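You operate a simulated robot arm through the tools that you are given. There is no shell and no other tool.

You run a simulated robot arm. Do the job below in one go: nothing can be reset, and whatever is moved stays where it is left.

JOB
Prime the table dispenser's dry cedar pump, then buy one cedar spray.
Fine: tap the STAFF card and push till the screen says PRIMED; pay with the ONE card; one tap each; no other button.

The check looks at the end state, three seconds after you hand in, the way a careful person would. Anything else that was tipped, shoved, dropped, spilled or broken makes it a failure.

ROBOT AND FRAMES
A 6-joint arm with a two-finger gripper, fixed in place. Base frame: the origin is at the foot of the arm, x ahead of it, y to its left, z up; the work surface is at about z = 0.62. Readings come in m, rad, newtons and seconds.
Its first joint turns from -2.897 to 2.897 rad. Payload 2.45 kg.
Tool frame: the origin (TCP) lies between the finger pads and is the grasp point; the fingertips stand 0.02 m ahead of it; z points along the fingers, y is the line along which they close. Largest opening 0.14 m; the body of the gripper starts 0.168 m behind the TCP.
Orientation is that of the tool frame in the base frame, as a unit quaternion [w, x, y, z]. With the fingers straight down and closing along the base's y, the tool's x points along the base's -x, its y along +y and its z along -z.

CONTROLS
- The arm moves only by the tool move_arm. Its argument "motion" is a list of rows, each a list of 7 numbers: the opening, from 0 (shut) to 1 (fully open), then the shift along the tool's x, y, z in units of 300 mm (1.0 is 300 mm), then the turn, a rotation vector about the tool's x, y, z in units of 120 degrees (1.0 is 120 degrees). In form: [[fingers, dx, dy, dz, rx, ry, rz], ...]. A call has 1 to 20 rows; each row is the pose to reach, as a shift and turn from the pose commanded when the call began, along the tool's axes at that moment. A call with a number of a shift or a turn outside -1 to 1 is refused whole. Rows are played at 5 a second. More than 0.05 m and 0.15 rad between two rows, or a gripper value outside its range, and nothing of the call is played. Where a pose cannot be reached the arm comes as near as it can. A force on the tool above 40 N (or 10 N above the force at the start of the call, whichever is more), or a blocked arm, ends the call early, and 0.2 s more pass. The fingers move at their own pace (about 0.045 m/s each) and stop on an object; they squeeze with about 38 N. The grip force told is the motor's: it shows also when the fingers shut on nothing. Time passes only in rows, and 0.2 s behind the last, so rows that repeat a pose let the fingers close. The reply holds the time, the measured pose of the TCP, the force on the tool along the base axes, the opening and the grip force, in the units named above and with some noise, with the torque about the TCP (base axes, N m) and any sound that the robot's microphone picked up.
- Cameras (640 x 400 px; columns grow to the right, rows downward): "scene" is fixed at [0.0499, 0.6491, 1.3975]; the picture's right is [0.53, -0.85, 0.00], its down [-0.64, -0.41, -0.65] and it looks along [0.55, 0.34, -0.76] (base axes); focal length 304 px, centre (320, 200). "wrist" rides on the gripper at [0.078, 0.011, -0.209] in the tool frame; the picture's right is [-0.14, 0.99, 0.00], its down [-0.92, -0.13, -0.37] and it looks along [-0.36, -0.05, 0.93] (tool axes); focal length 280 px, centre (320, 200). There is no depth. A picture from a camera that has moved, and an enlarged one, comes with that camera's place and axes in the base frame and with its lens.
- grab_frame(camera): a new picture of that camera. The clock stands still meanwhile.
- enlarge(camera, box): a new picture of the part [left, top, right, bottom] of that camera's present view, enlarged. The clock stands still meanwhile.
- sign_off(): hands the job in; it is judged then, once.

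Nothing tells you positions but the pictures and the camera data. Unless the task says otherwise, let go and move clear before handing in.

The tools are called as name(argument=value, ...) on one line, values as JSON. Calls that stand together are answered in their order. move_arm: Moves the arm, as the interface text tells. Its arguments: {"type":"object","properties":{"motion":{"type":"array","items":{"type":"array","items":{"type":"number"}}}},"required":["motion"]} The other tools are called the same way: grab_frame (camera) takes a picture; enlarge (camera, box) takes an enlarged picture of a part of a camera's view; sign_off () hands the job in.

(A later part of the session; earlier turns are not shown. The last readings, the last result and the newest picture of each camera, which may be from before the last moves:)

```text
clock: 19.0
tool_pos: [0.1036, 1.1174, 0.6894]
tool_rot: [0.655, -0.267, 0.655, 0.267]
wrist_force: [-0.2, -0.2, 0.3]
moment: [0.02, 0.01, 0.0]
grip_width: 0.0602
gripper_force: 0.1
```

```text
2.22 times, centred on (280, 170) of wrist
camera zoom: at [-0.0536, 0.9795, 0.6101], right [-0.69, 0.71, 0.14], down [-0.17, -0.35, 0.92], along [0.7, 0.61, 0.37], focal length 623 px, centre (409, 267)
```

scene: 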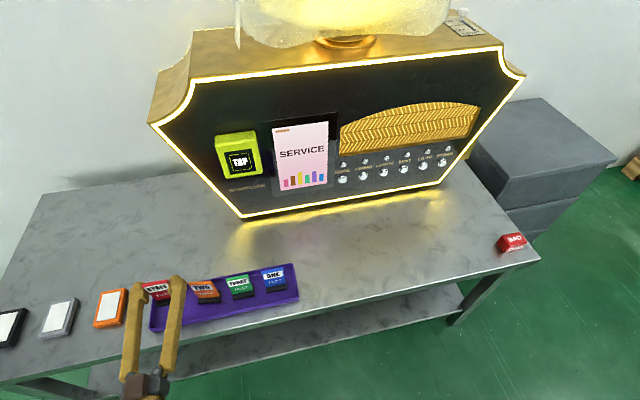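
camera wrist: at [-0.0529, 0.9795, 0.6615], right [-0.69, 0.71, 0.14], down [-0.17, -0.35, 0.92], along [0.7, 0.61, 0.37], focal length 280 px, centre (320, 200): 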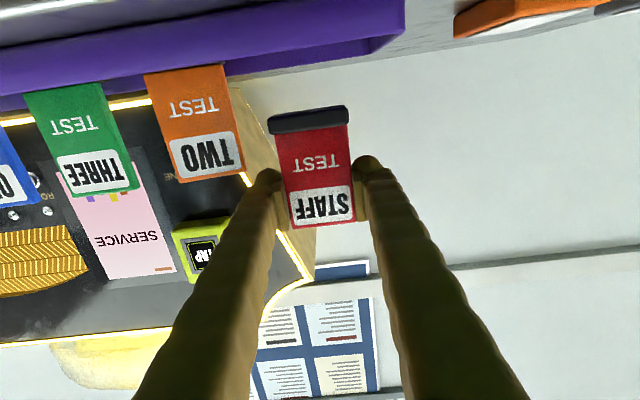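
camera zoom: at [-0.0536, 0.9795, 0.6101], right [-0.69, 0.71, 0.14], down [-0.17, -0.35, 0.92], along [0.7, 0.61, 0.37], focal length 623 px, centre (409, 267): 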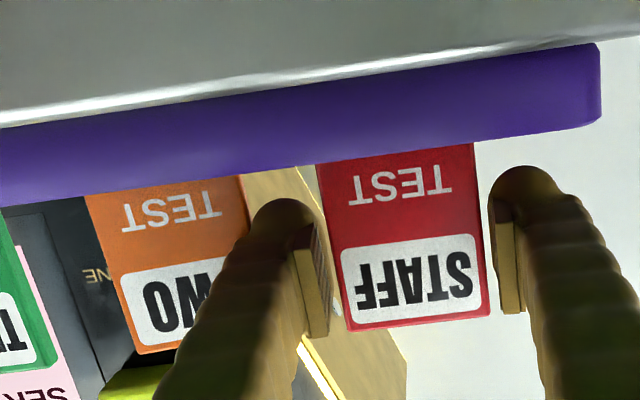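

STAFF stands free again. I back out, rise, close the fingers and head toward the cedar button.

move_arm(motion=[[0.43, 0, 0, -0.1, 0, 0, 0], [0.43, 0, 0, -0.25, 0, 0, 0], [0.43, 0, 0, -0.4, 0, 0, 0], [0.2, -0.11, -0.11, -0.4, 0, 0, 0], [0, -0.22, -0.22, -0.4, 0, 0, 0], [0, -0.33, -0.33, -0.4, 0, 0, 0], [0, -0.44, -0.44, -0.4, 0, 0, 0], [0, -0.45, -0.59, -0.4, 0, 0, 0], [0, -0.45, -0.74, -0.4, 0, 0, 0], [0, -0.45, -0.89, -0.4, 0, 0, 0]])

grab_frame(camera="scene")

grab_frame(camera="wrist")

```text
clock: 21.2
tool_pos: [0.2021, 0.8703, 0.8471]
tool_rot: [0.657, -0.276, 0.656, 0.251]
wrist_force: [0.1, -0.8, -0.3]
moment: [0.0, -0.01, 0.05]
grip_width: 0.0002
gripper_force: 29.6
out of reach, approached as far as the arm can: row 9, 10
```

```text
taken
```

scene: 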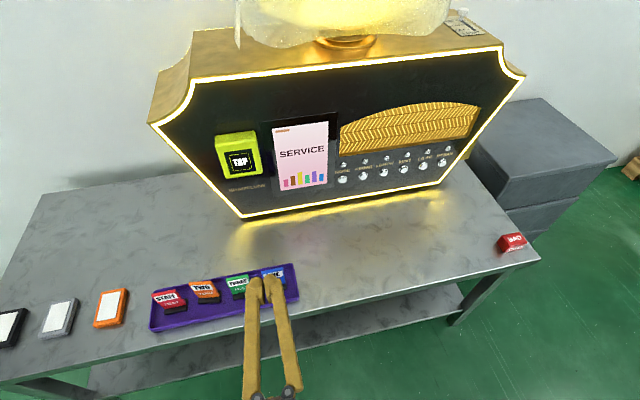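

```text
taken
camera wrist: at [0.0446, 0.7324, 0.7712], right [-0.69, 0.72, 0.1], down [-0.19, -0.32, 0.93], along [0.7, 0.62, 0.36], focal length 280 px, centre (320, 200)
```

wrist: 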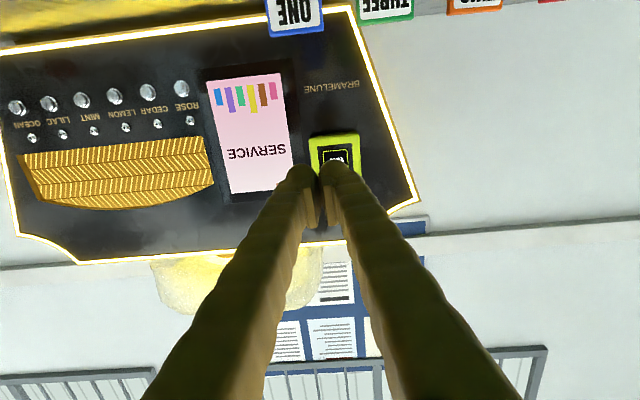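

The fully level pose that close to the base hit a reach limit, so I move forward over the table (above the cards) and tilt the tool 20° down on the way to the cedar button.

move_arm(motion=[[0, 0, 0, 0.15, 0, 0, 0], [0, -0.02, 0, 0.3, 0, 0, 0], [0, -0.04, -0.12, 0.4, 0, 0.03, 0], [0, -0.06, -0.25, 0.48, 0, 0.06, 0], [0, -0.083, -0.39, 0.54, 0, 0.09, 0], [0, -0.083, -0.53, 0.59, 0, 0.12, 0], [0, -0.083, -0.67, 0.63, 0, 0.15, 0], [0, -0.083, -0.797, 0.645, 0, 0.1667, 0], [0, -0.083, -0.797, 0.645, 0, 0.1667, 0]])

grab_frame(camera="scene")

grab_frame(camera="wrist")

```text
clock: 23.2
tool_pos: [0.5066, 0.8353, 0.871]
tool_rot: [0.531, -0.31, 0.758, 0.218]
wrist_force: [-0.6, 0.9, 0.0]
moment: [-0.01, 0.0, -0.02]
grip_width: 0.0
gripper_force: 29.4
```

```text
taken
```

scene: 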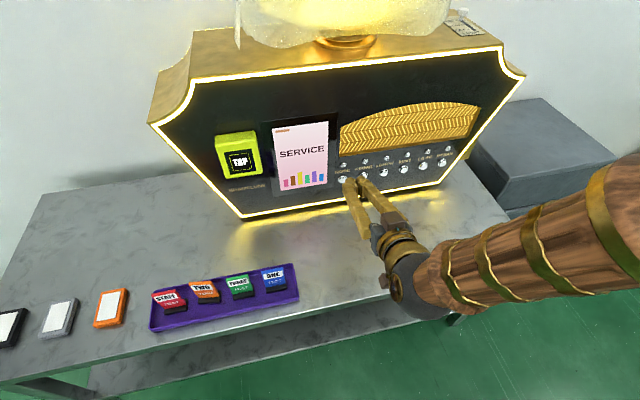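

```text
taken
camera wrist: at [0.3398, 0.6873, 0.8687], right [-0.66, 0.74, 0.13], down [0.07, -0.11, 0.99], along [0.75, 0.66, 0.03], focal length 280 px, centre (320, 200)
```

wrist: 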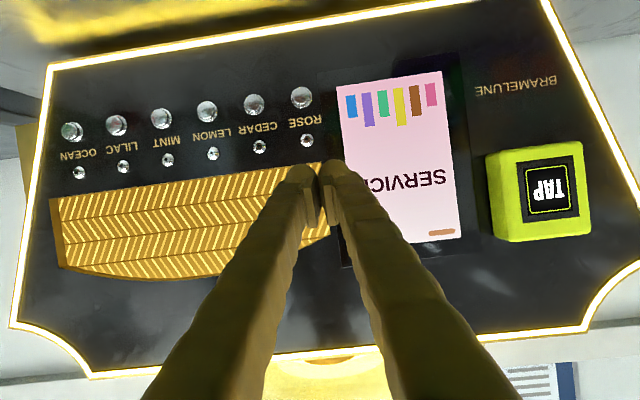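

Screen still shows SERVICE. The cedar button is at about u=-0.160, z=0.736, n≈1.10; I lower to its height and stop a few centimetres short to check alignment.

move_arm(motion=[[0, 0.1088, -0.0686, 0.0396, 0, 0, 0], [0, 0.2177, -0.1372, 0.0792, 0, 0, 0], [0, 0.3265, -0.2057, 0.1189, 0, 0, 0], [0, 0.4354, -0.2743, 0.1585, 0, 0, 0], [0, 0.382, -0.2743, 0.305, 0, 0, 0], [0, 0.3288, -0.2743, 0.4513, 0, 0, 0], [0, 0.3288, -0.2743, 0.4513, 0, 0, 0]])

grab_frame(camera="wrist")

enlarge(camera="scene", box=[320, 130, 440, 220])

```text
clock: 24.8
tool_pos: [0.6213, 0.845, 0.7388]
tool_rot: [0.534, -0.316, 0.759, 0.198]
wrist_force: [0.6, 0.1, 0.5]
moment: [0.06, 0.01, -0.01]
grip_width: 0.0001
gripper_force: 29.6
out of reach, approached as far as the arm can: row 2, 3, 4, 5, 6, 7
```

```text
taken
camera wrist: at [0.4515, 0.7, 0.7384], right [-0.65, 0.75, 0.09], down [0.05, -0.08, 1.0], along [0.76, 0.65, 0.02], focal length 280 px, centre (320, 200)
```

wrist: 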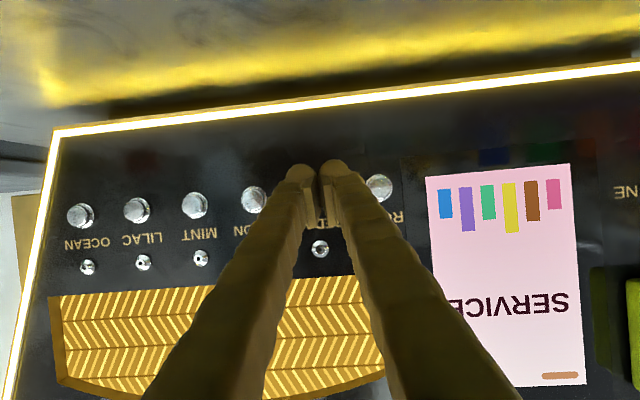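

```text
4.44 times, centred on (380, 175) of scene
camera zoom: at [0.0499, 0.6491, 1.3975], right [0.53, -0.85, 0.0], down [-0.64, -0.41, -0.65], along [0.55, 0.34, -0.76], focal length 1349 px, centre (53, 311)
```

zoom: 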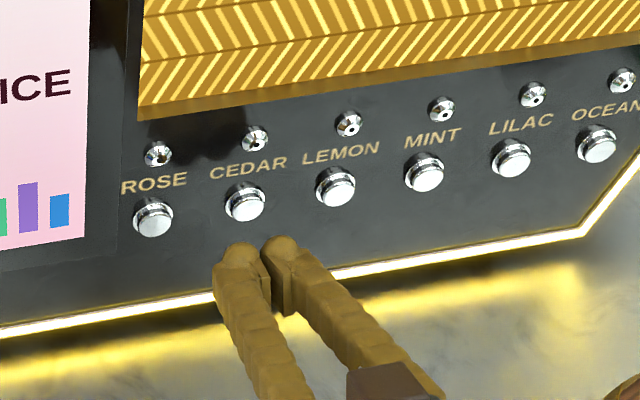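

A wrist limit keeps me slightly off with this shallow tilt; a steeper 40° tilt should be reachable. I re-tilt in place, still clear of the button.

move_arm(motion=[[0, 0.0024, -0.0076, -0.0037, -0.0034, 0.0403, 0.0031], [0, 0.0048, -0.0153, -0.0073, -0.0068, 0.0805, 0.0062], [0, 0.0072, -0.0229, -0.011, -0.0102, 0.1208, 0.0093], [0, 0.0096, -0.0305, -0.0146, -0.0136, 0.161, 0.0124], [0, 0.0096, -0.0305, -0.0146, -0.0136, 0.161, 0.0124]])

grab_frame(camera="wrist")

enlarge(camera="scene", box=[320, 130, 440, 220])

```text
clock: 26.0
tool_pos: [0.6233, 0.8338, 0.7384]
tool_rot: [0.389, -0.339, 0.838, 0.175]
wrist_force: [0.1, -0.1, -0.5]
moment: [-0.02, -0.01, 0.0]
grip_width: 0.0
gripper_force: 29.5
out of reach, approached as far as the arm can: row 1, 2, 3
```

```text
taken
camera wrist: at [0.4682, 0.6921, 0.8112], right [-0.64, 0.76, 0.14], down [0.32, 0.1, 0.94], along [0.7, 0.64, -0.31], focal length 280 px, centre (320, 200)
```

wrist: 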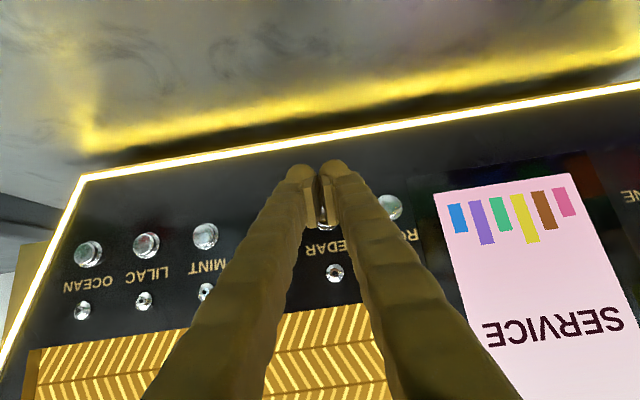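

```text
4.44 times, centred on (380, 175) of scene
camera zoom: at [0.0499, 0.6491, 1.3975], right [0.53, -0.85, 0.0], down [-0.64, -0.41, -0.65], along [0.55, 0.34, -0.76], focal length 1349 px, centre (53, 311)
```

zoom: 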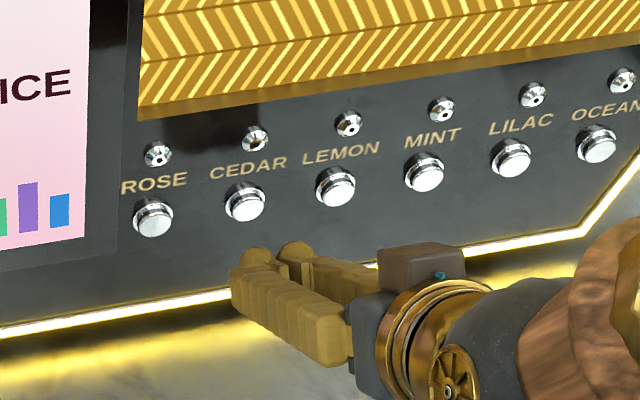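

The tips now sit about 4 cm in front of the cedar button, aligned with it. I push forward along n in small steps.

move_arm(motion=[[0, -0.0429, 0, 0.0511, 0, 0, 0], [0, -0.0771, 0, 0.0919, 0, 0, 0], [0, -0.0857, 0, 0.1021, 0, 0, 0], [0, -0.0921, 0, 0.1098, 0, 0, 0], [0, -0.0986, 0, 0.1174, 0, 0, 0], [0, -0.0986, 0, 0.1174, 0, 0, 0]])

grab_frame(camera="scene")

enlarge(camera="scene", box=[320, 130, 440, 220])

grab_frame(camera="wrist")

```text
clock: 27.4
tool_pos: [0.6575, 0.8664, 0.7394]
tool_rot: [0.389, -0.339, 0.837, 0.18]
wrist_force: [-0.1, -0.3, -0.2]
moment: [0.01, -0.05, 0.02]
grip_width: 0.0058
gripper_force: 29.5
```

```text
taken
```

scene: 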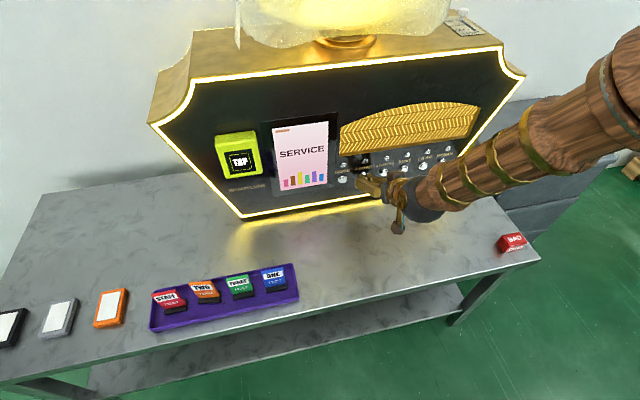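

```text
4.44 times, centred on (380, 175) of scene
camera zoom: at [0.0499, 0.6491, 1.3975], right [0.53, -0.85, 0.0], down [-0.64, -0.41, -0.65], along [0.55, 0.34, -0.76], focal length 1349 px, centre (53, 311)
```

zoom: 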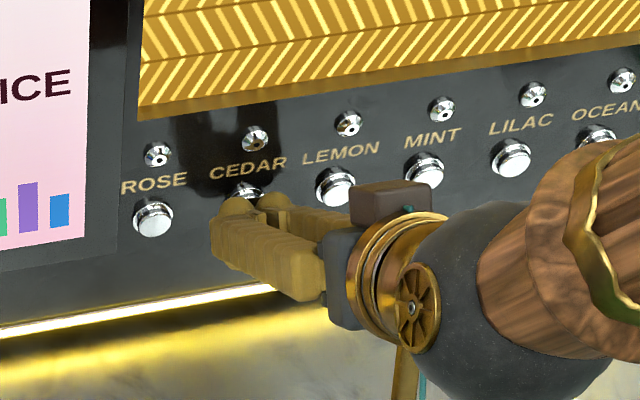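

```text
taken
camera wrist: at [0.5021, 0.7234, 0.8115], right [-0.64, 0.76, 0.14], down [0.33, 0.1, 0.94], along [0.7, 0.65, -0.31], focal length 280 px, centre (320, 200)
```

wrist: 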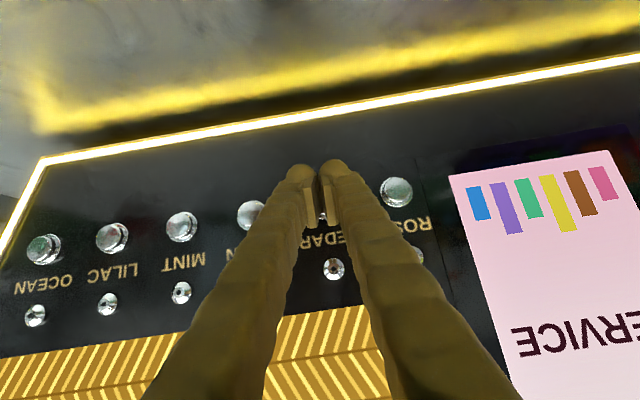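

The fingers got pried apart by about 6 mm: the cap is wedging into the gap between the two tips. I back off and shift sideways 9 mm so that one solid fingertip meets the cap.

move_arm(motion=[[0, 0.0321, 0, -0.0383, 0, 0, 0], [0, 0.0643, 0, -0.0766, 0, 0, 0], [0, 0.0643, -0.03, -0.0766, 0, 0, 0], [0, 0.0643, -0.03, -0.0766, 0, 0, 0]])

grab_frame(camera="wrist")

enlarge(camera="scene", box=[260, 110, 420, 220])

```text
clock: 28.4
tool_pos: [0.6349, 0.8462, 0.7393]
tool_rot: [0.389, -0.339, 0.838, 0.178]
wrist_force: [-0.1, -0.3, -0.5]
moment: [0.0, 0.0, 0.0]
grip_width: 0.0
gripper_force: 29.0
out of reach, approached as far as the arm can: row 3, 4
```

```text
taken
camera wrist: at [0.4796, 0.7035, 0.8107], right [-0.64, 0.76, 0.14], down [0.32, 0.1, 0.94], along [0.7, 0.64, -0.31], focal length 280 px, centre (320, 200)
```

wrist: 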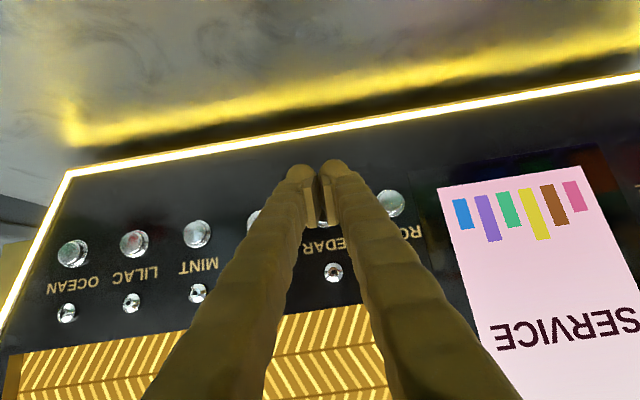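

```text
3.64 times, centred on (340, 165) of scene
camera zoom: at [0.0499, 0.6491, 1.3975], right [0.53, -0.85, 0.0], down [-0.64, -0.41, -0.65], along [0.55, 0.34, -0.76], focal length 1104 px, centre (247, 327)
```

zoom: 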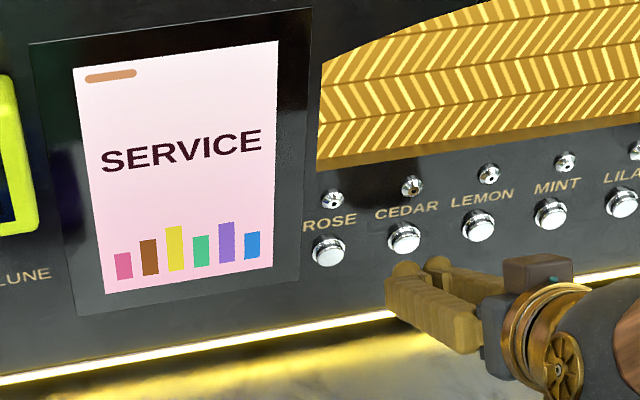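

The limit blocks a shift to the right, so I shift left by 1 cm instead (right-hand fingertip on the cap; ROSE stays well clear) and push again in small steps.

move_arm(motion=[[0, 0, 0.017, 0, 0, 0, 0], [0, 0, 0.033, 0, 0, 0, 0], [0, -0.0429, 0.033, 0.0511, 0, 0, 0], [0, -0.06, 0.033, 0.0715, 0, 0, 0], [0, -0.0686, 0.033, 0.0817, 0, 0, 0], [0, -0.0686, 0.033, 0.0817, 0, 0, 0]])

grab_frame(camera="wrist")

enlarge(camera="scene", box=[260, 110, 420, 220])

```text
clock: 29.8
tool_pos: [0.65, 0.8764, 0.7394]
tool_rot: [0.39, -0.338, 0.838, 0.179]
wrist_force: [-0.2, 0.1, 0.2]
moment: [0.02, -0.01, 0.01]
grip_width: 0.0002
gripper_force: 29.1
```

```text
taken
camera wrist: at [0.4949, 0.7318, 0.8106], right [-0.64, 0.76, 0.14], down [0.33, 0.1, 0.94], along [0.7, 0.65, -0.31], focal length 280 px, centre (320, 200)
```

wrist: 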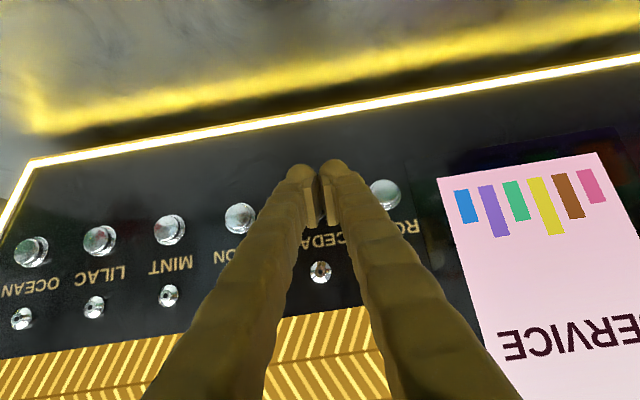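

```text
3.64 times, centred on (340, 165) of scene
camera zoom: at [0.0499, 0.6491, 1.3975], right [0.53, -0.85, 0.0], down [-0.64, -0.41, -0.65], along [0.55, 0.34, -0.76], focal length 1104 px, centre (247, 327)
```

zoom: 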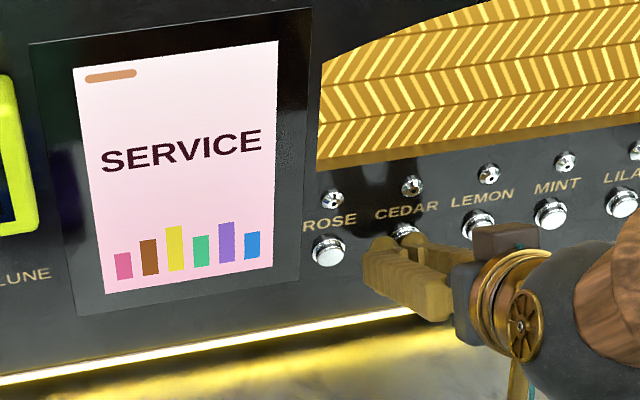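

No contact yet; I keep creeping forward.

move_arm(motion=[[0, -0.0043, 0, 0.0051, 0, 0, 0], [0, -0.0086, 0, 0.0102, 0, 0, 0], [0, -0.0129, 0, 0.0153, 0, 0, 0], [0, -0.0171, 0, 0.0204, 0, 0, 0], [0, -0.0171, 0, 0.0204, 0, 0, 0]])

grab_frame(camera="wrist")

enlarge(camera="scene", box=[260, 110, 420, 220])

```text
clock: 31.1
tool_pos: [0.6547, 0.8804, 0.7385]
tool_rot: [0.389, -0.34, 0.838, 0.179]
wrist_force: [-13.3, -14.7, 4.5]
moment: [0.05, -0.16, -0.18]
grip_width: 0.0
gripper_force: 29.3
heard: click
stopped in row 5: the force on the tool passed its limit at 41 N (the readings are from after the stop); the commanded pose is now the measured one
```

```text
taken
camera wrist: at [0.4998, 0.7366, 0.8105], right [-0.64, 0.76, 0.14], down [0.33, 0.1, 0.94], along [0.7, 0.65, -0.31], focal length 280 px, centre (320, 200)
```

wrist: 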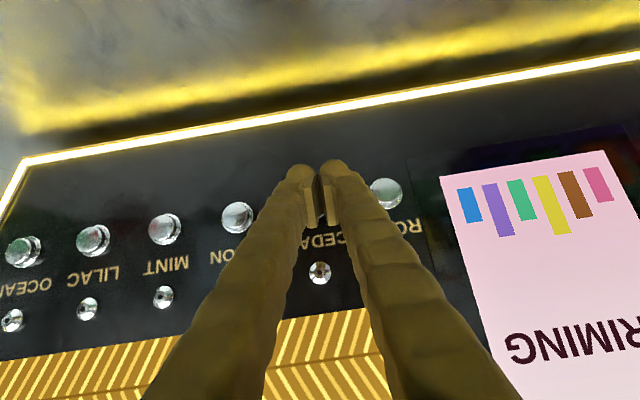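

```text
3.64 times, centred on (340, 165) of scene
camera zoom: at [0.0499, 0.6491, 1.3975], right [0.53, -0.85, 0.0], down [-0.64, -0.41, -0.65], along [0.55, 0.34, -0.76], focal length 1104 px, centre (247, 327)
```

zoom: 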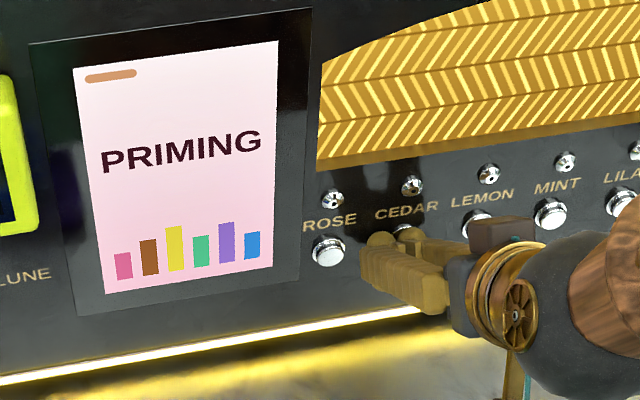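

A click, and the screen says PRIMING. I hold briefly to see whether holding alone advances it.

move_arm(motion=[[0, 0, 0, 0, 0, 0, 0], [0, 0, 0, 0, 0, 0, 0], [0, 0, 0, 0, 0, 0, 0], [0, 0, 0, 0, 0, 0, 0]])

enlarge(camera="scene", box=[260, 110, 420, 220])

```text
clock: 32.1
tool_pos: [0.6557, 0.8803, 0.7391]
tool_rot: [0.388, -0.34, 0.838, 0.18]
wrist_force: [-18.5, -13.5, -4.7]
moment: [-0.07, 0.08, -0.14]
grip_width: 0.0
gripper_force: 30.1
```

```text
3.64 times, centred on (340, 165) of scene
camera zoom: at [0.0499, 0.6491, 1.3975], right [0.53, -0.85, 0.0], down [-0.64, -0.41, -0.65], along [0.55, 0.34, -0.76], focal length 1104 px, centre (247, 327)
```

zoom: 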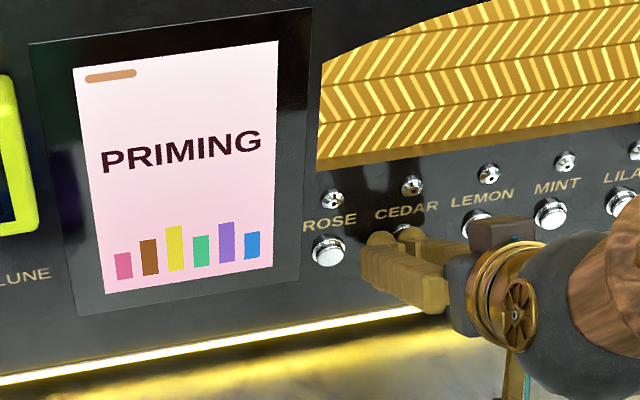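

Holding alone shows no change. I release fully and check the screen.

move_arm(motion=[[0, 0.0129, 0, -0.0153, 0, 0, 0], [0, 0.0343, 0, -0.0408, 0, 0, 0], [0, 0.0343, 0, -0.0408, 0, 0, 0]])

enlarge(camera="scene", box=[260, 110, 420, 220])

```text
clock: 32.9
tool_pos: [0.645, 0.8693, 0.739]
tool_rot: [0.389, -0.339, 0.837, 0.18]
wrist_force: [0.0, -0.1, 0.3]
moment: [-0.01, -0.02, 0.0]
grip_width: 0.0002
gripper_force: 29.9
```

```text
3.64 times, centred on (340, 165) of scene
camera zoom: at [0.0499, 0.6491, 1.3975], right [0.53, -0.85, 0.0], down [-0.64, -0.41, -0.65], along [0.55, 0.34, -0.76], focal length 1104 px, centre (247, 327)
```

zoom: 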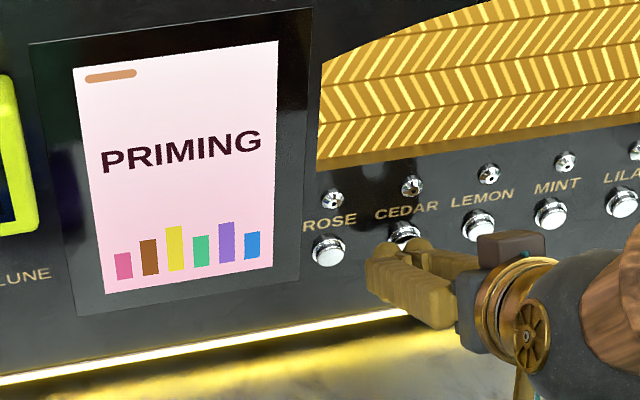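

Still PRIMING, so it counts pushes. Second push.

move_arm(motion=[[0, -0.0171, 0, 0.0204, 0, 0, 0], [0, -0.0257, 0, 0.0306, 0, 0, 0], [0, -0.0311, 0, 0.037, 0, 0, 0], [0, -0.0343, 0, 0.0408, 0, 0, 0]])

enlarge(camera="scene", box=[260, 110, 420, 220])

```text
clock: 33.9
tool_pos: [0.655, 0.8797, 0.7386]
tool_rot: [0.388, -0.34, 0.838, 0.179]
wrist_force: [-19.2, -19.8, 7.1]
moment: [0.07, -0.25, -0.3]
grip_width: 0.0001
gripper_force: 29.7
heard: click
```

```text
3.64 times, centred on (340, 165) of scene
camera zoom: at [0.0499, 0.6491, 1.3975], right [0.53, -0.85, 0.0], down [-0.64, -0.41, -0.65], along [0.55, 0.34, -0.76], focal length 1104 px, centre (247, 327)
```

zoom: 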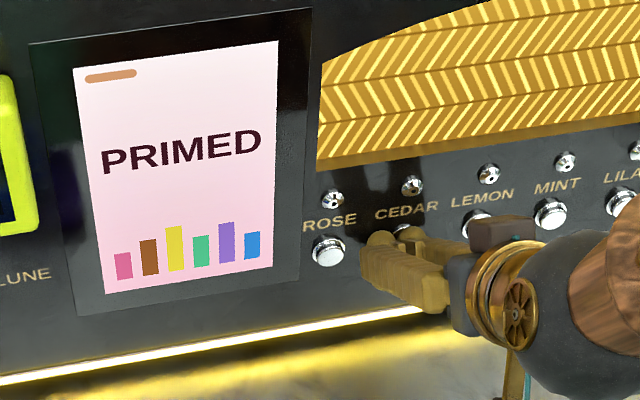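

PRIMED on the second push. Now I release the button, back away, rise and head left toward the ONE card, with the fingers still shut.

move_arm(motion=[[0, 0.0321, 0, -0.0383, 0, 0, 0], [0, 0.1072, 0, -0.1277, 0, 0, 0], [0, 0.1929, 0, -0.2298, 0, 0, 0], [0, 0.1806, 0, -0.3707, 0, 0, 0], [0, 0.0785, 0.067, -0.4564, 0, 0, 0], [0, 0.0019, 0.183, -0.5207, 0, 0, 0], [0, -0.0492, 0.333, -0.5636, 0, 0, 0], [0, -0.0492, 0.483, -0.5636, 0, 0, 0], [0, -0.0492, 0.633, -0.5636, 0, 0, 0], [0, -0.0492, 0.783, -0.5636, 0, 0, 0], [0, -0.0492, 0.917, -0.5636, 0, 0, 0], [0, -0.0492, 0.917, -0.5636, 0, 0, 0]])

grab_frame(camera="scene")

grab_frame(camera="wrist")

```text
clock: 36.5
tool_pos: [0.3774, 0.9856, 0.8659]
tool_rot: [0.388, -0.34, 0.838, 0.179]
wrist_force: [0.5, 0.1, -0.3]
moment: [0.02, 0.0, 0.02]
grip_width: 0.0003
gripper_force: 29.5
```

```text
taken
```

scene: 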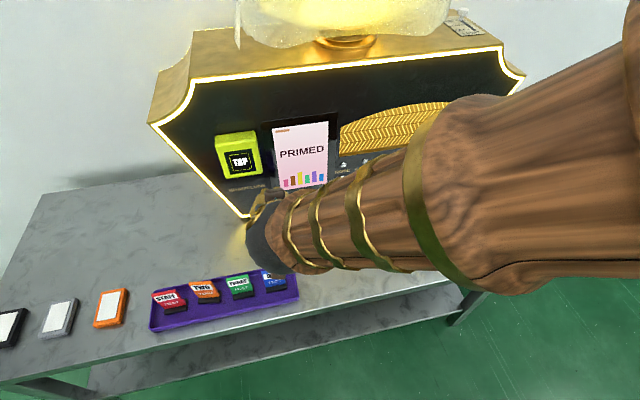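

```text
taken
camera wrist: at [0.2228, 0.8427, 0.9381], right [-0.64, 0.76, 0.14], down [0.33, 0.1, 0.94], along [0.7, 0.65, -0.31], focal length 280 px, centre (320, 200)
```

wrist: 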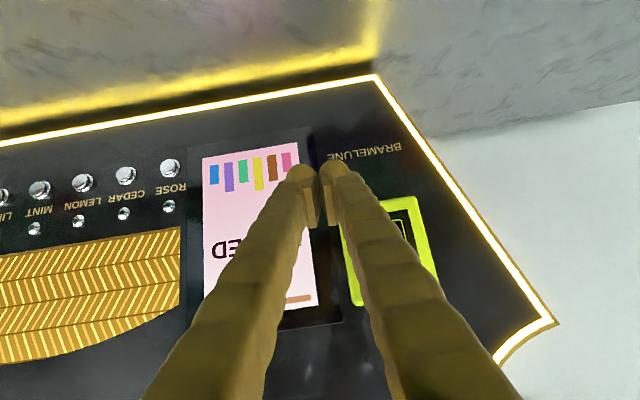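

I'm in front of the screen, still high. Now I level the tool again and move above the ONE card, opening the fingers to 60 mm.

move_arm(motion=[[0.2, 0.0649, 0.0161, -0.0202, 0.002, -0.0548, -0.0024], [0.43, 0.1298, 0.0321, -0.0404, 0.004, -0.1097, -0.0048], [0.43, 0.1947, 0.0482, -0.0607, 0.006, -0.1645, -0.0073], [0.43, 0.2595, 0.0642, -0.0809, 0.008, -0.2193, -0.0097], [0.43, 0.3244, 0.0803, -0.1011, 0.01, -0.2742, -0.0121], [0.43, 0.3893, 0.0963, -0.1213, 0.012, -0.329, -0.0145], [0.43, 0.3893, 0.0963, -0.1213, 0.012, -0.329, -0.0145]])

grab_frame(camera="wrist")

grab_frame(camera="scene")

```text
clock: 38.1
tool_pos: [0.2835, 0.9414, 0.803]
tool_rot: [0.657, -0.269, 0.654, 0.261]
wrist_force: [-0.2, 0.7, 0.0]
moment: [0.02, -0.05, 0.02]
grip_width: 0.0601
gripper_force: 0.0
out of reach, approached as far as the arm can: row 6, 7
```

```text
taken
camera wrist: at [0.1256, 0.8039, 0.7252], right [-0.69, 0.71, 0.13], down [-0.18, -0.34, 0.92], along [0.7, 0.61, 0.37], focal length 280 px, centre (320, 200)
```

wrist: 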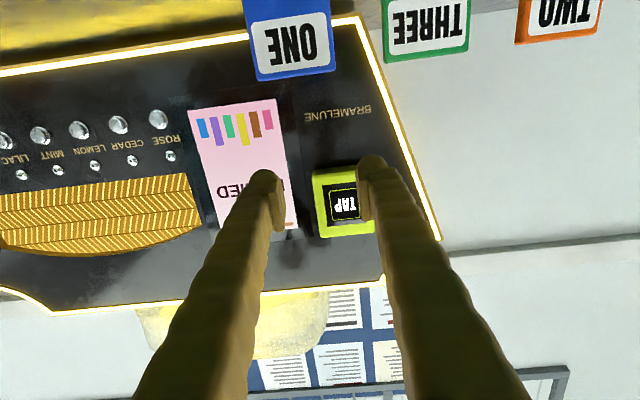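

```text
taken
```

scene: 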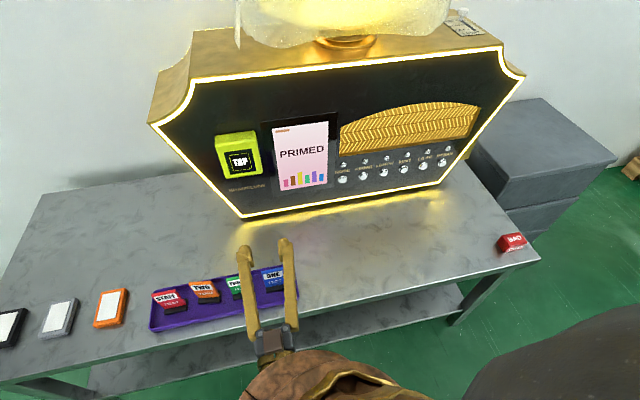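

A level tool is right at the wrist's limit above ONE, so I'll take ONE with a 40° down tilt. First a precise look at where ONE stands.

enlarge(camera="wrist", box=[230, 0, 350, 90])

enlarge(camera="wrist", box=[370, 0, 490, 90])

enlarge(camera="scene", box=[140, 250, 310, 340])

```text
4.44 times, centred on (290, 45) of wrist
camera zoom: at [0.1256, 0.8039, 0.7252], right [-0.69, 0.71, 0.13], down [-0.18, -0.34, 0.92], along [0.7, 0.61, 0.37], focal length 1246 px, centre (453, 889)
```

zoom: 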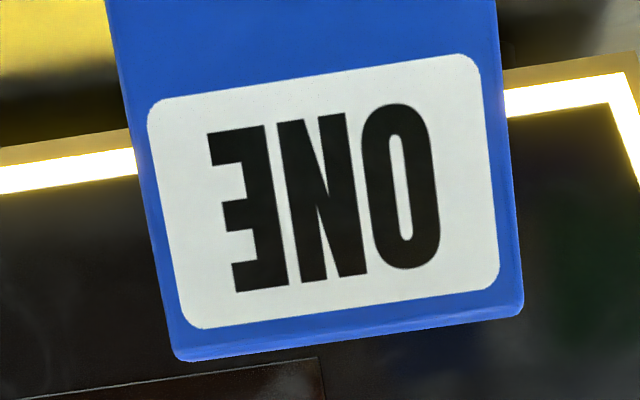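

```text
4.44 times, centred on (430, 45) of wrist
camera zoom: at [0.1256, 0.8039, 0.7252], right [-0.69, 0.71, 0.13], down [-0.18, -0.34, 0.92], along [0.7, 0.61, 0.37], focal length 1246 px, centre (-169, 889)
```

zoom: 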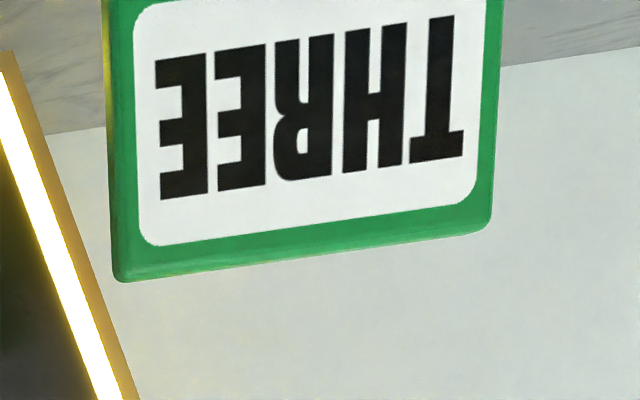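

```text
3.76 times, centred on (225, 295) of scene
camera zoom: at [0.0499, 0.6491, 1.3975], right [0.53, -0.85, 0.0], down [-0.64, -0.41, -0.65], along [0.55, 0.34, -0.76], focal length 1143 px, centre (678, -158)
```

zoom: 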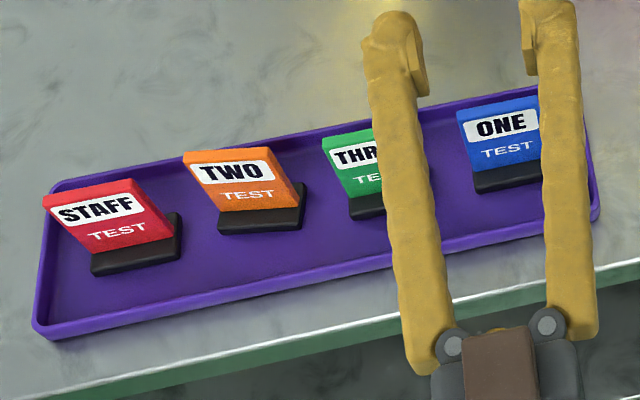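

ONE spans u≈-0.497 to -0.446 and THREE ends at u≈-0.528, so the finger has only a narrow slot; I'll tilt to 40°, centre precisely and stop just above the card for a check.

move_arm(motion=[[0.41, 0, 0, 0, -0.0009, 0.0556, 0.0007], [0.41, 0, -0.004, -0.004, -0.0017, 0.1111, 0.0015], [0.41, 0, -0.008, -0.008, -0.0026, 0.1667, 0.0022], [0.41, 0, -0.0123, -0.0143, -0.0034, 0.2222, 0.0029], [0.41, 0.03, -0.0123, -0.0143, -0.0043, 0.2778, 0.0037], [0.41, 0.08, -0.0123, -0.0143, -0.0051, 0.3333, 0.0044], [0.41, 0.14, -0.0123, -0.0143, -0.0051, 0.3333, 0.0044], [0.41, 0.1767, -0.0123, -0.0143, -0.0051, 0.3333, 0.0044], [0.41, 0.1767, -0.0123, -0.0143, -0.0051, 0.3333, 0.0044]])

grab_frame(camera="wrist")

enlarge(camera="scene", box=[210, 240, 310, 310])

```text
clock: 40.1
tool_pos: [0.2819, 0.9348, 0.7514]
tool_rot: [0.389, -0.343, 0.838, 0.167]
wrist_force: [-0.6, 0.5, 0.5]
moment: [0.02, 0.02, 0.0]
grip_width: 0.0576
gripper_force: 0.1
```

```text
taken
camera wrist: at [0.126, 0.7939, 0.8245], right [-0.63, 0.76, 0.12], down [0.32, 0.12, 0.94], along [0.71, 0.63, -0.32], focal length 280 px, centre (320, 200)
```

wrist: 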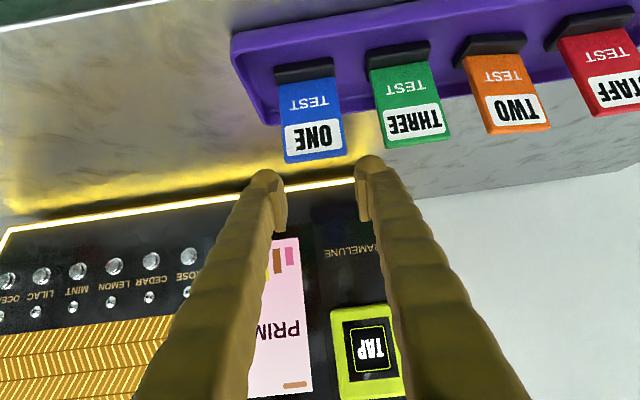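

```text
5.71 times, centred on (260, 275) of scene
camera zoom: at [0.0499, 0.6491, 1.3975], right [0.53, -0.85, 0.0], down [-0.64, -0.41, -0.65], along [0.55, 0.34, -0.76], focal length 1734 px, centre (663, -229)
```

zoom: 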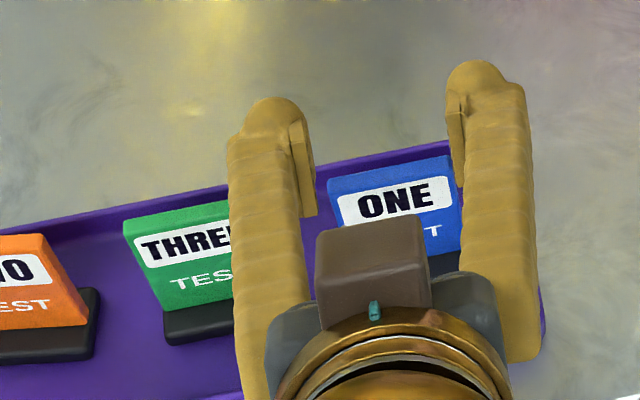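

ONE is centred between the fingers to within a millimetre. I descend partway and check the side gaps.

move_arm(motion=[[0.41, 0.02, 0, 0.02, 0, 0, 0], [0.41, 0.04, 0, 0.037, 0, 0, 0], [0.41, 0.0605, 0, 0.0571, 0, 0, 0], [0.41, 0.0605, 0, 0.0571, 0, 0, 0]])

enlarge(camera="wrist", box=[220, 60, 460, 220])

enlarge(camera="scene", box=[210, 240, 310, 310])

```text
clock: 41.1
tool_pos: [0.2856, 0.9363, 0.7273]
tool_rot: [0.39, -0.343, 0.839, 0.166]
wrist_force: [-0.1, 0.9, -0.2]
moment: [-0.02, 0.0, 0.0]
grip_width: 0.0574
gripper_force: 0.0
```

```text
2.50 times, centred on (340, 140) of wrist
camera zoom: at [0.1284, 0.7957, 0.8001], right [-0.63, 0.76, 0.12], down [0.32, 0.12, 0.94], along [0.71, 0.63, -0.32], focal length 701 px, centre (270, 350)
```

zoom: 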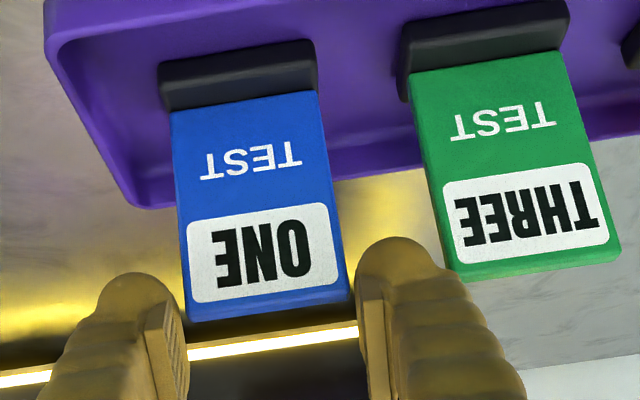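

```text
5.71 times, centred on (260, 275) of scene
camera zoom: at [0.0499, 0.6491, 1.3975], right [0.53, -0.85, 0.0], down [-0.64, -0.41, -0.65], along [0.55, 0.34, -0.76], focal length 1734 px, centre (663, -229)
```

zoom: 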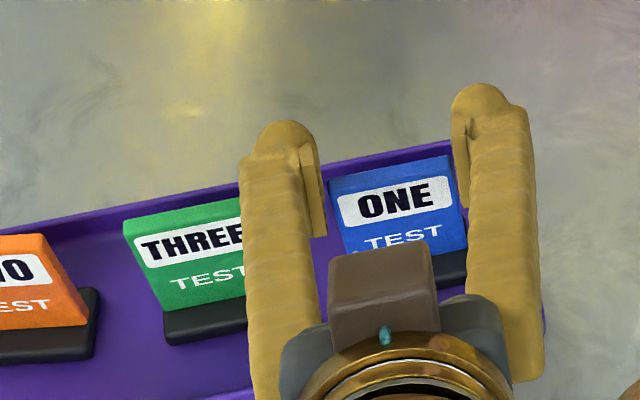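

Gaps look balanced on both sides. I finish the descent to grasp height.

move_arm(motion=[[0.41, 0.03, -0.0017, 0.02, 0, 0, 0], [0.41, 0.06, -0.0017, 0.043, 0, 0, 0], [0.41, 0.085, -0.0017, 0.063, 0, 0, 0], [0.41, 0.0995, -0.0017, 0.0748, 0, 0, 0], [0.41, 0.0995, -0.0017, 0.0748, 0, 0, 0]])

enlarge(camera="wrist", box=[220, 80, 460, 240])

enlarge(camera="scene", box=[210, 240, 310, 310])

```text
clock: 42.3
tool_pos: [0.283, 0.9344, 0.6913]
tool_rot: [0.39, -0.342, 0.838, 0.167]
wrist_force: [-0.4, 0.5, -0.9]
moment: [0.01, 0.01, 0.01]
grip_width: 0.0574
gripper_force: 0.1
```

```text
2.50 times, centred on (340, 160) of wrist
camera zoom: at [0.126, 0.7943, 0.7632], right [-0.63, 0.76, 0.12], down [0.32, 0.12, 0.94], along [0.71, 0.63, -0.32], focal length 701 px, centre (270, 300)
```

zoom: 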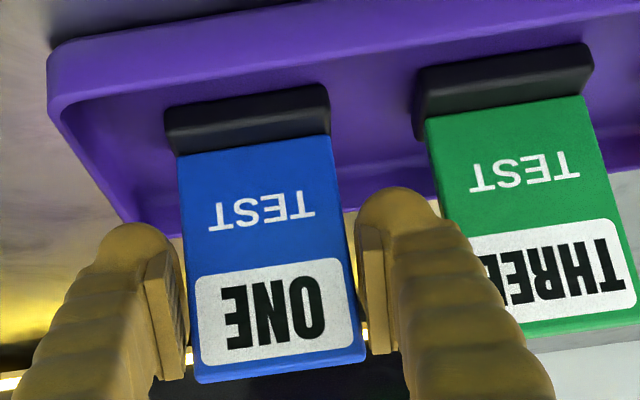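

```text
5.71 times, centred on (260, 275) of scene
camera zoom: at [0.0499, 0.6491, 1.3975], right [0.53, -0.85, 0.0], down [-0.64, -0.41, -0.65], along [0.55, 0.34, -0.76], focal length 1734 px, centre (663, -229)
```

zoom: 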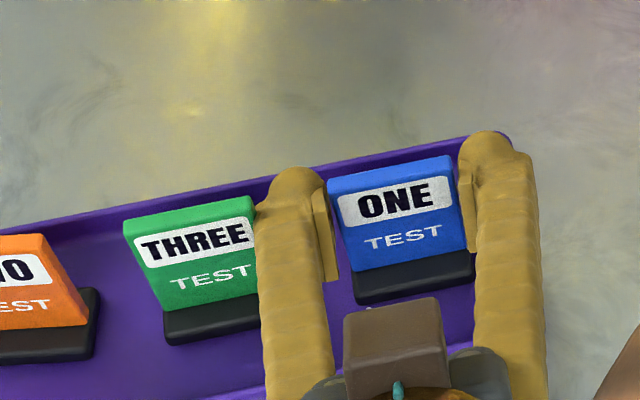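

Fingers flank ONE and nothing was disturbed. Now I close on it and lift straight up.

move_arm(motion=[[0.38, 0, 0, 0, 0, 0, 0], [0.36, 0, 0, 0, 0, 0, 0], [0.3, 0, 0, 0, 0, 0, 0], [0.3, 0, 0, 0, 0, 0, 0]])

enlarge(camera="scene", box=[210, 240, 310, 310])

```text
clock: 43.3
tool_pos: [0.2827, 0.9346, 0.6897]
tool_rot: [0.389, -0.342, 0.839, 0.166]
wrist_force: [0.1, -0.3, 0.5]
moment: [0.0, -0.03, 0.01]
grip_width: 0.0526
gripper_force: 37.9
```

```text
5.71 times, centred on (260, 275) of scene
camera zoom: at [0.0499, 0.6491, 1.3975], right [0.53, -0.85, 0.0], down [-0.64, -0.41, -0.65], along [0.55, 0.34, -0.76], focal length 1734 px, centre (663, -229)
```

zoom: 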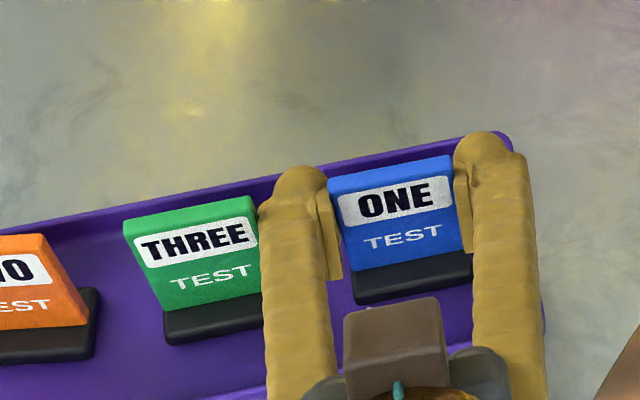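

ONE is gripped. I lift it straight up and carry it to a hover in front of the reader.

move_arm(motion=[[0.3, -0.0383, 0, -0.0321, 0, 0, 0], [0.3, -0.1277, 0, -0.1071, 0, 0, 0], [0.3, -0.2426, 0, -0.2036, 0, 0, 0], [0.3, -0.3575, 0, -0.3, 0, 0, 0], [0.3, -0.4724, 0, -0.3964, 0, 0, 0], [0.3, -0.5822, 0, -0.4885, 0, 0, 0], [0.3, -0.6679, 0.053, -0.3864, 0, 0, 0], [0.3, -0.7643, 0.107, -0.2715, 0, 0, 0], [0.3, -0.8479, 0.107, -0.1719, 0, 0, 0], [0.3, -0.8479, 0.107, -0.1719, 0, 0, 0]])

grab_frame(camera="scene")

grab_frame(camera="wrist")

```text
clock: 45.5
tool_pos: [0.3502, 1.045, 0.9169]
tool_rot: [0.39, -0.342, 0.839, 0.167]
wrist_force: [0.4, -0.9, -0.8]
moment: [0.01, -0.03, -0.01]
grip_width: 0.0528
gripper_force: 38.3
```

```text
taken
```

scene: 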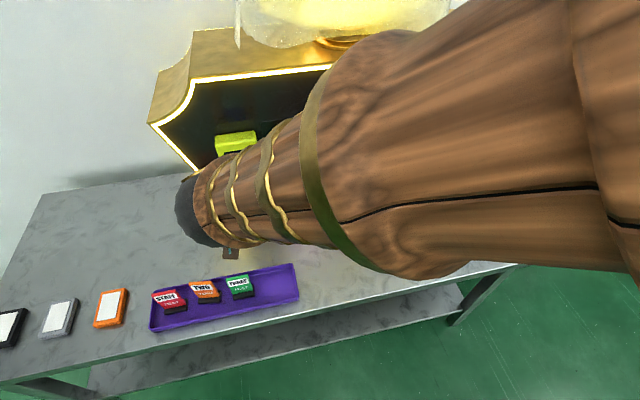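

```text
taken
camera wrist: at [0.1932, 0.9038, 0.9904], right [-0.63, 0.76, 0.12], down [0.32, 0.12, 0.94], along [0.71, 0.63, -0.32], focal length 280 px, centre (320, 200)
```

wrist: 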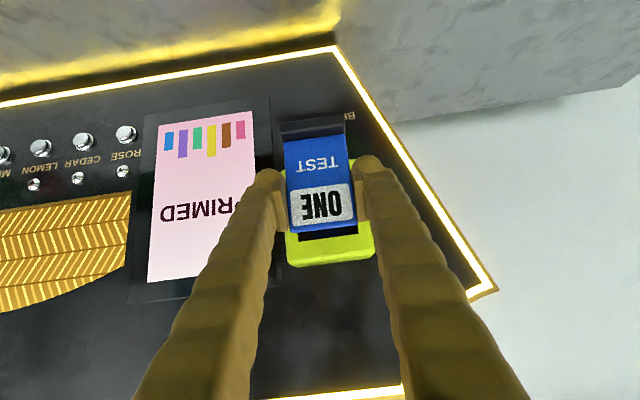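

ONE hovers squarely before the reader; screen still PRIMED. I approach slowly for a single tap.

move_arm(motion=[[0.3, -0.0321, 0, 0.0383, 0, 0, 0], [0.3, -0.0643, 0, 0.0766, 0, 0, 0], [0.3, -0.0857, 0, 0.1021, 0, 0, 0], [0.3, -0.0986, 0, 0.1174, 0, 0, 0], [0.3, -0.0986, 0, 0.1174, 0, 0, 0]])

grab_frame(camera="wrist")

```text
clock: 46.7
tool_pos: [0.3818, 1.076, 0.9173]
tool_rot: [0.389, -0.343, 0.839, 0.166]
wrist_force: [-0.3, 0.4, 0.2]
moment: [-0.03, 0.0, -0.02]
grip_width: 0.0529
gripper_force: 38.1
```

```text
taken
camera wrist: at [0.2248, 0.9348, 0.9917], right [-0.63, 0.76, 0.12], down [0.32, 0.12, 0.94], along [0.71, 0.63, -0.32], focal length 280 px, centre (320, 200)
```

wrist: 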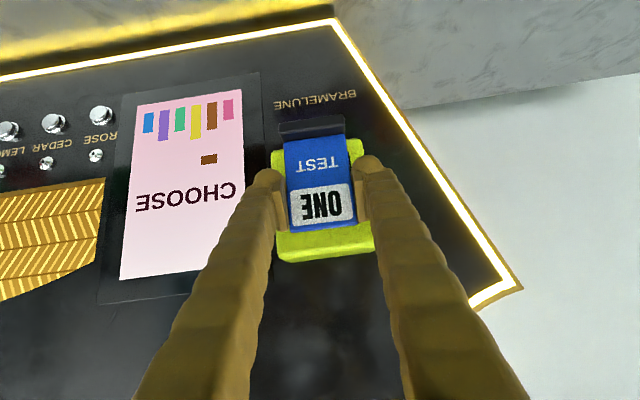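

The screen shows CHOOSE with one credit mark, so the ONE tap registered. I back straight off and return the card above its place.

move_arm(motion=[[0.3, 0.0643, 0, -0.0766, 0, 0, 0], [0.3, 0.15, 0, -0.1787, 0, 0, 0], [0.3, 0.2464, 0, -0.2936, 0, 0, 0], [0.3, 0.3428, -0.053, -0.4085, 0, 0, 0], [0.3, 0.3643, -0.108, -0.4341, 0, 0, 0], [0.3, 0.4664, -0.108, -0.3484, 0, 0, 0], [0.3, 0.5813, -0.108, -0.252, 0, 0, 0], [0.3, 0.6962, -0.108, -0.1556, 0, 0, 0], [0.3, 0.7856, -0.108, -0.0806, 0, 0, 0], [0.3, 0.7856, -0.108, -0.0806, 0, 0, 0]])

enlarge(camera="wrist", box=[200, 40, 520, 240])

enlarge(camera="scene", box=[180, 230, 310, 320])

```text
clock: 48.9
tool_pos: [0.2834, 0.936, 0.7517]
tool_rot: [0.389, -0.343, 0.838, 0.168]
wrist_force: [-0.4, 0.0, -1.2]
moment: [0.01, 0.01, 0.02]
grip_width: 0.0527
gripper_force: 37.8
```

```text
2.00 times, centred on (360, 140) of wrist
camera zoom: at [0.1266, 0.7947, 0.8253], right [-0.63, 0.76, 0.12], down [0.32, 0.12, 0.94], along [0.71, 0.63, -0.32], focal length 561 px, centre (240, 320)
```

zoom: 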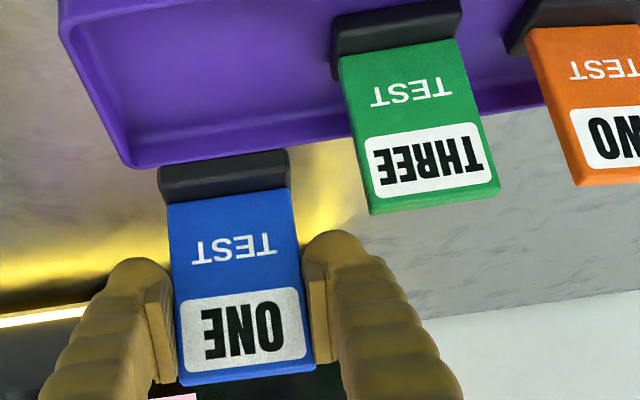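

```text
4.44 times, centred on (245, 275) of scene
camera zoom: at [0.0499, 0.6491, 1.3975], right [0.53, -0.85, 0.0], down [-0.64, -0.41, -0.65], along [0.55, 0.34, -0.76], focal length 1349 px, centre (653, -133)
```

zoom: 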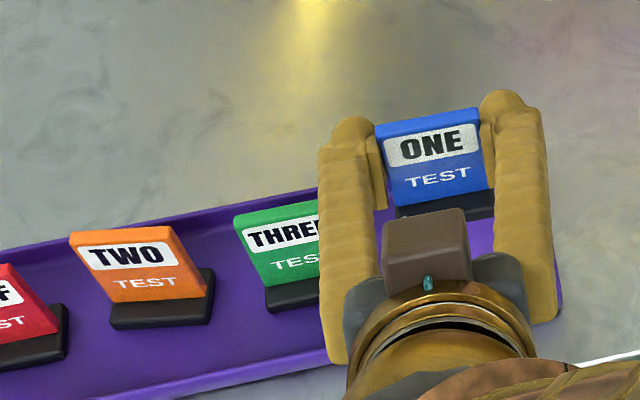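

ONE is right above its spot. I lower it onto the tray, then open just enough to free it.

move_arm(motion=[[0.3, 0.055, -0.005, 0.0447, 0, 0, 0], [0.3, 0.1037, -0.005, 0.0843, 0, 0, 0], [0.3, 0.1404, -0.005, 0.1141, 0, 0, 0], [0.3, 0.1585, -0.005, 0.1288, 0, 0, 0], [0.3, 0.1585, -0.005, 0.1288, 0, 0, 0], [0.4, 0.1585, -0.005, 0.1288, 0, 0, 0], [0.415, 0.1585, -0.005, 0.1288, 0, 0, 0], [0.415, 0.1585, -0.005, 0.1288, 0, 0, 0]])

enlarge(camera="wrist", box=[200, 60, 520, 260])

enlarge(camera="scene", box=[180, 230, 310, 320])

```text
clock: 50.7
tool_pos: [0.2836, 0.9323, 0.6897]
tool_rot: [0.39, -0.343, 0.838, 0.167]
wrist_force: [0.1, -0.6, 0.5]
moment: [-0.02, 0.01, 0.02]
grip_width: 0.0582
gripper_force: 0.0
```

```text
2.00 times, centred on (360, 160) of wrist
camera zoom: at [0.1266, 0.7917, 0.7639], right [-0.63, 0.76, 0.12], down [0.32, 0.12, 0.94], along [0.71, 0.63, -0.32], focal length 561 px, centre (240, 280)
```

zoom: 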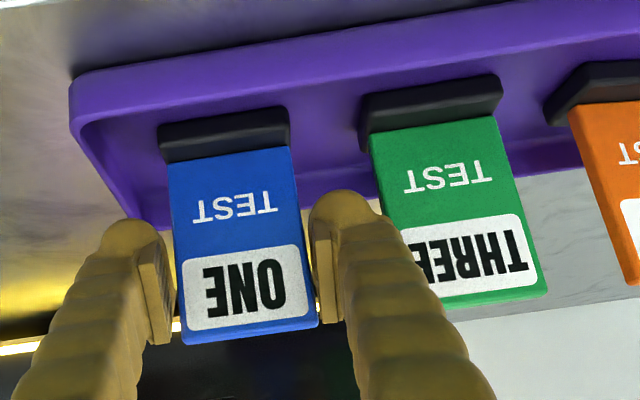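

```text
4.44 times, centred on (245, 275) of scene
camera zoom: at [0.0499, 0.6491, 1.3975], right [0.53, -0.85, 0.0], down [-0.64, -0.41, -0.65], along [0.55, 0.34, -0.76], focal length 1349 px, centre (653, -133)
```

zoom: 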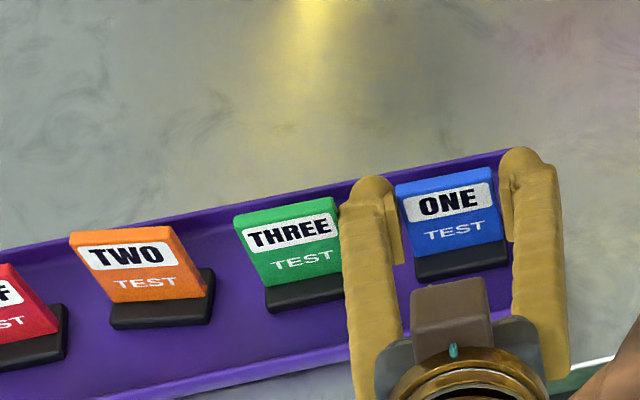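

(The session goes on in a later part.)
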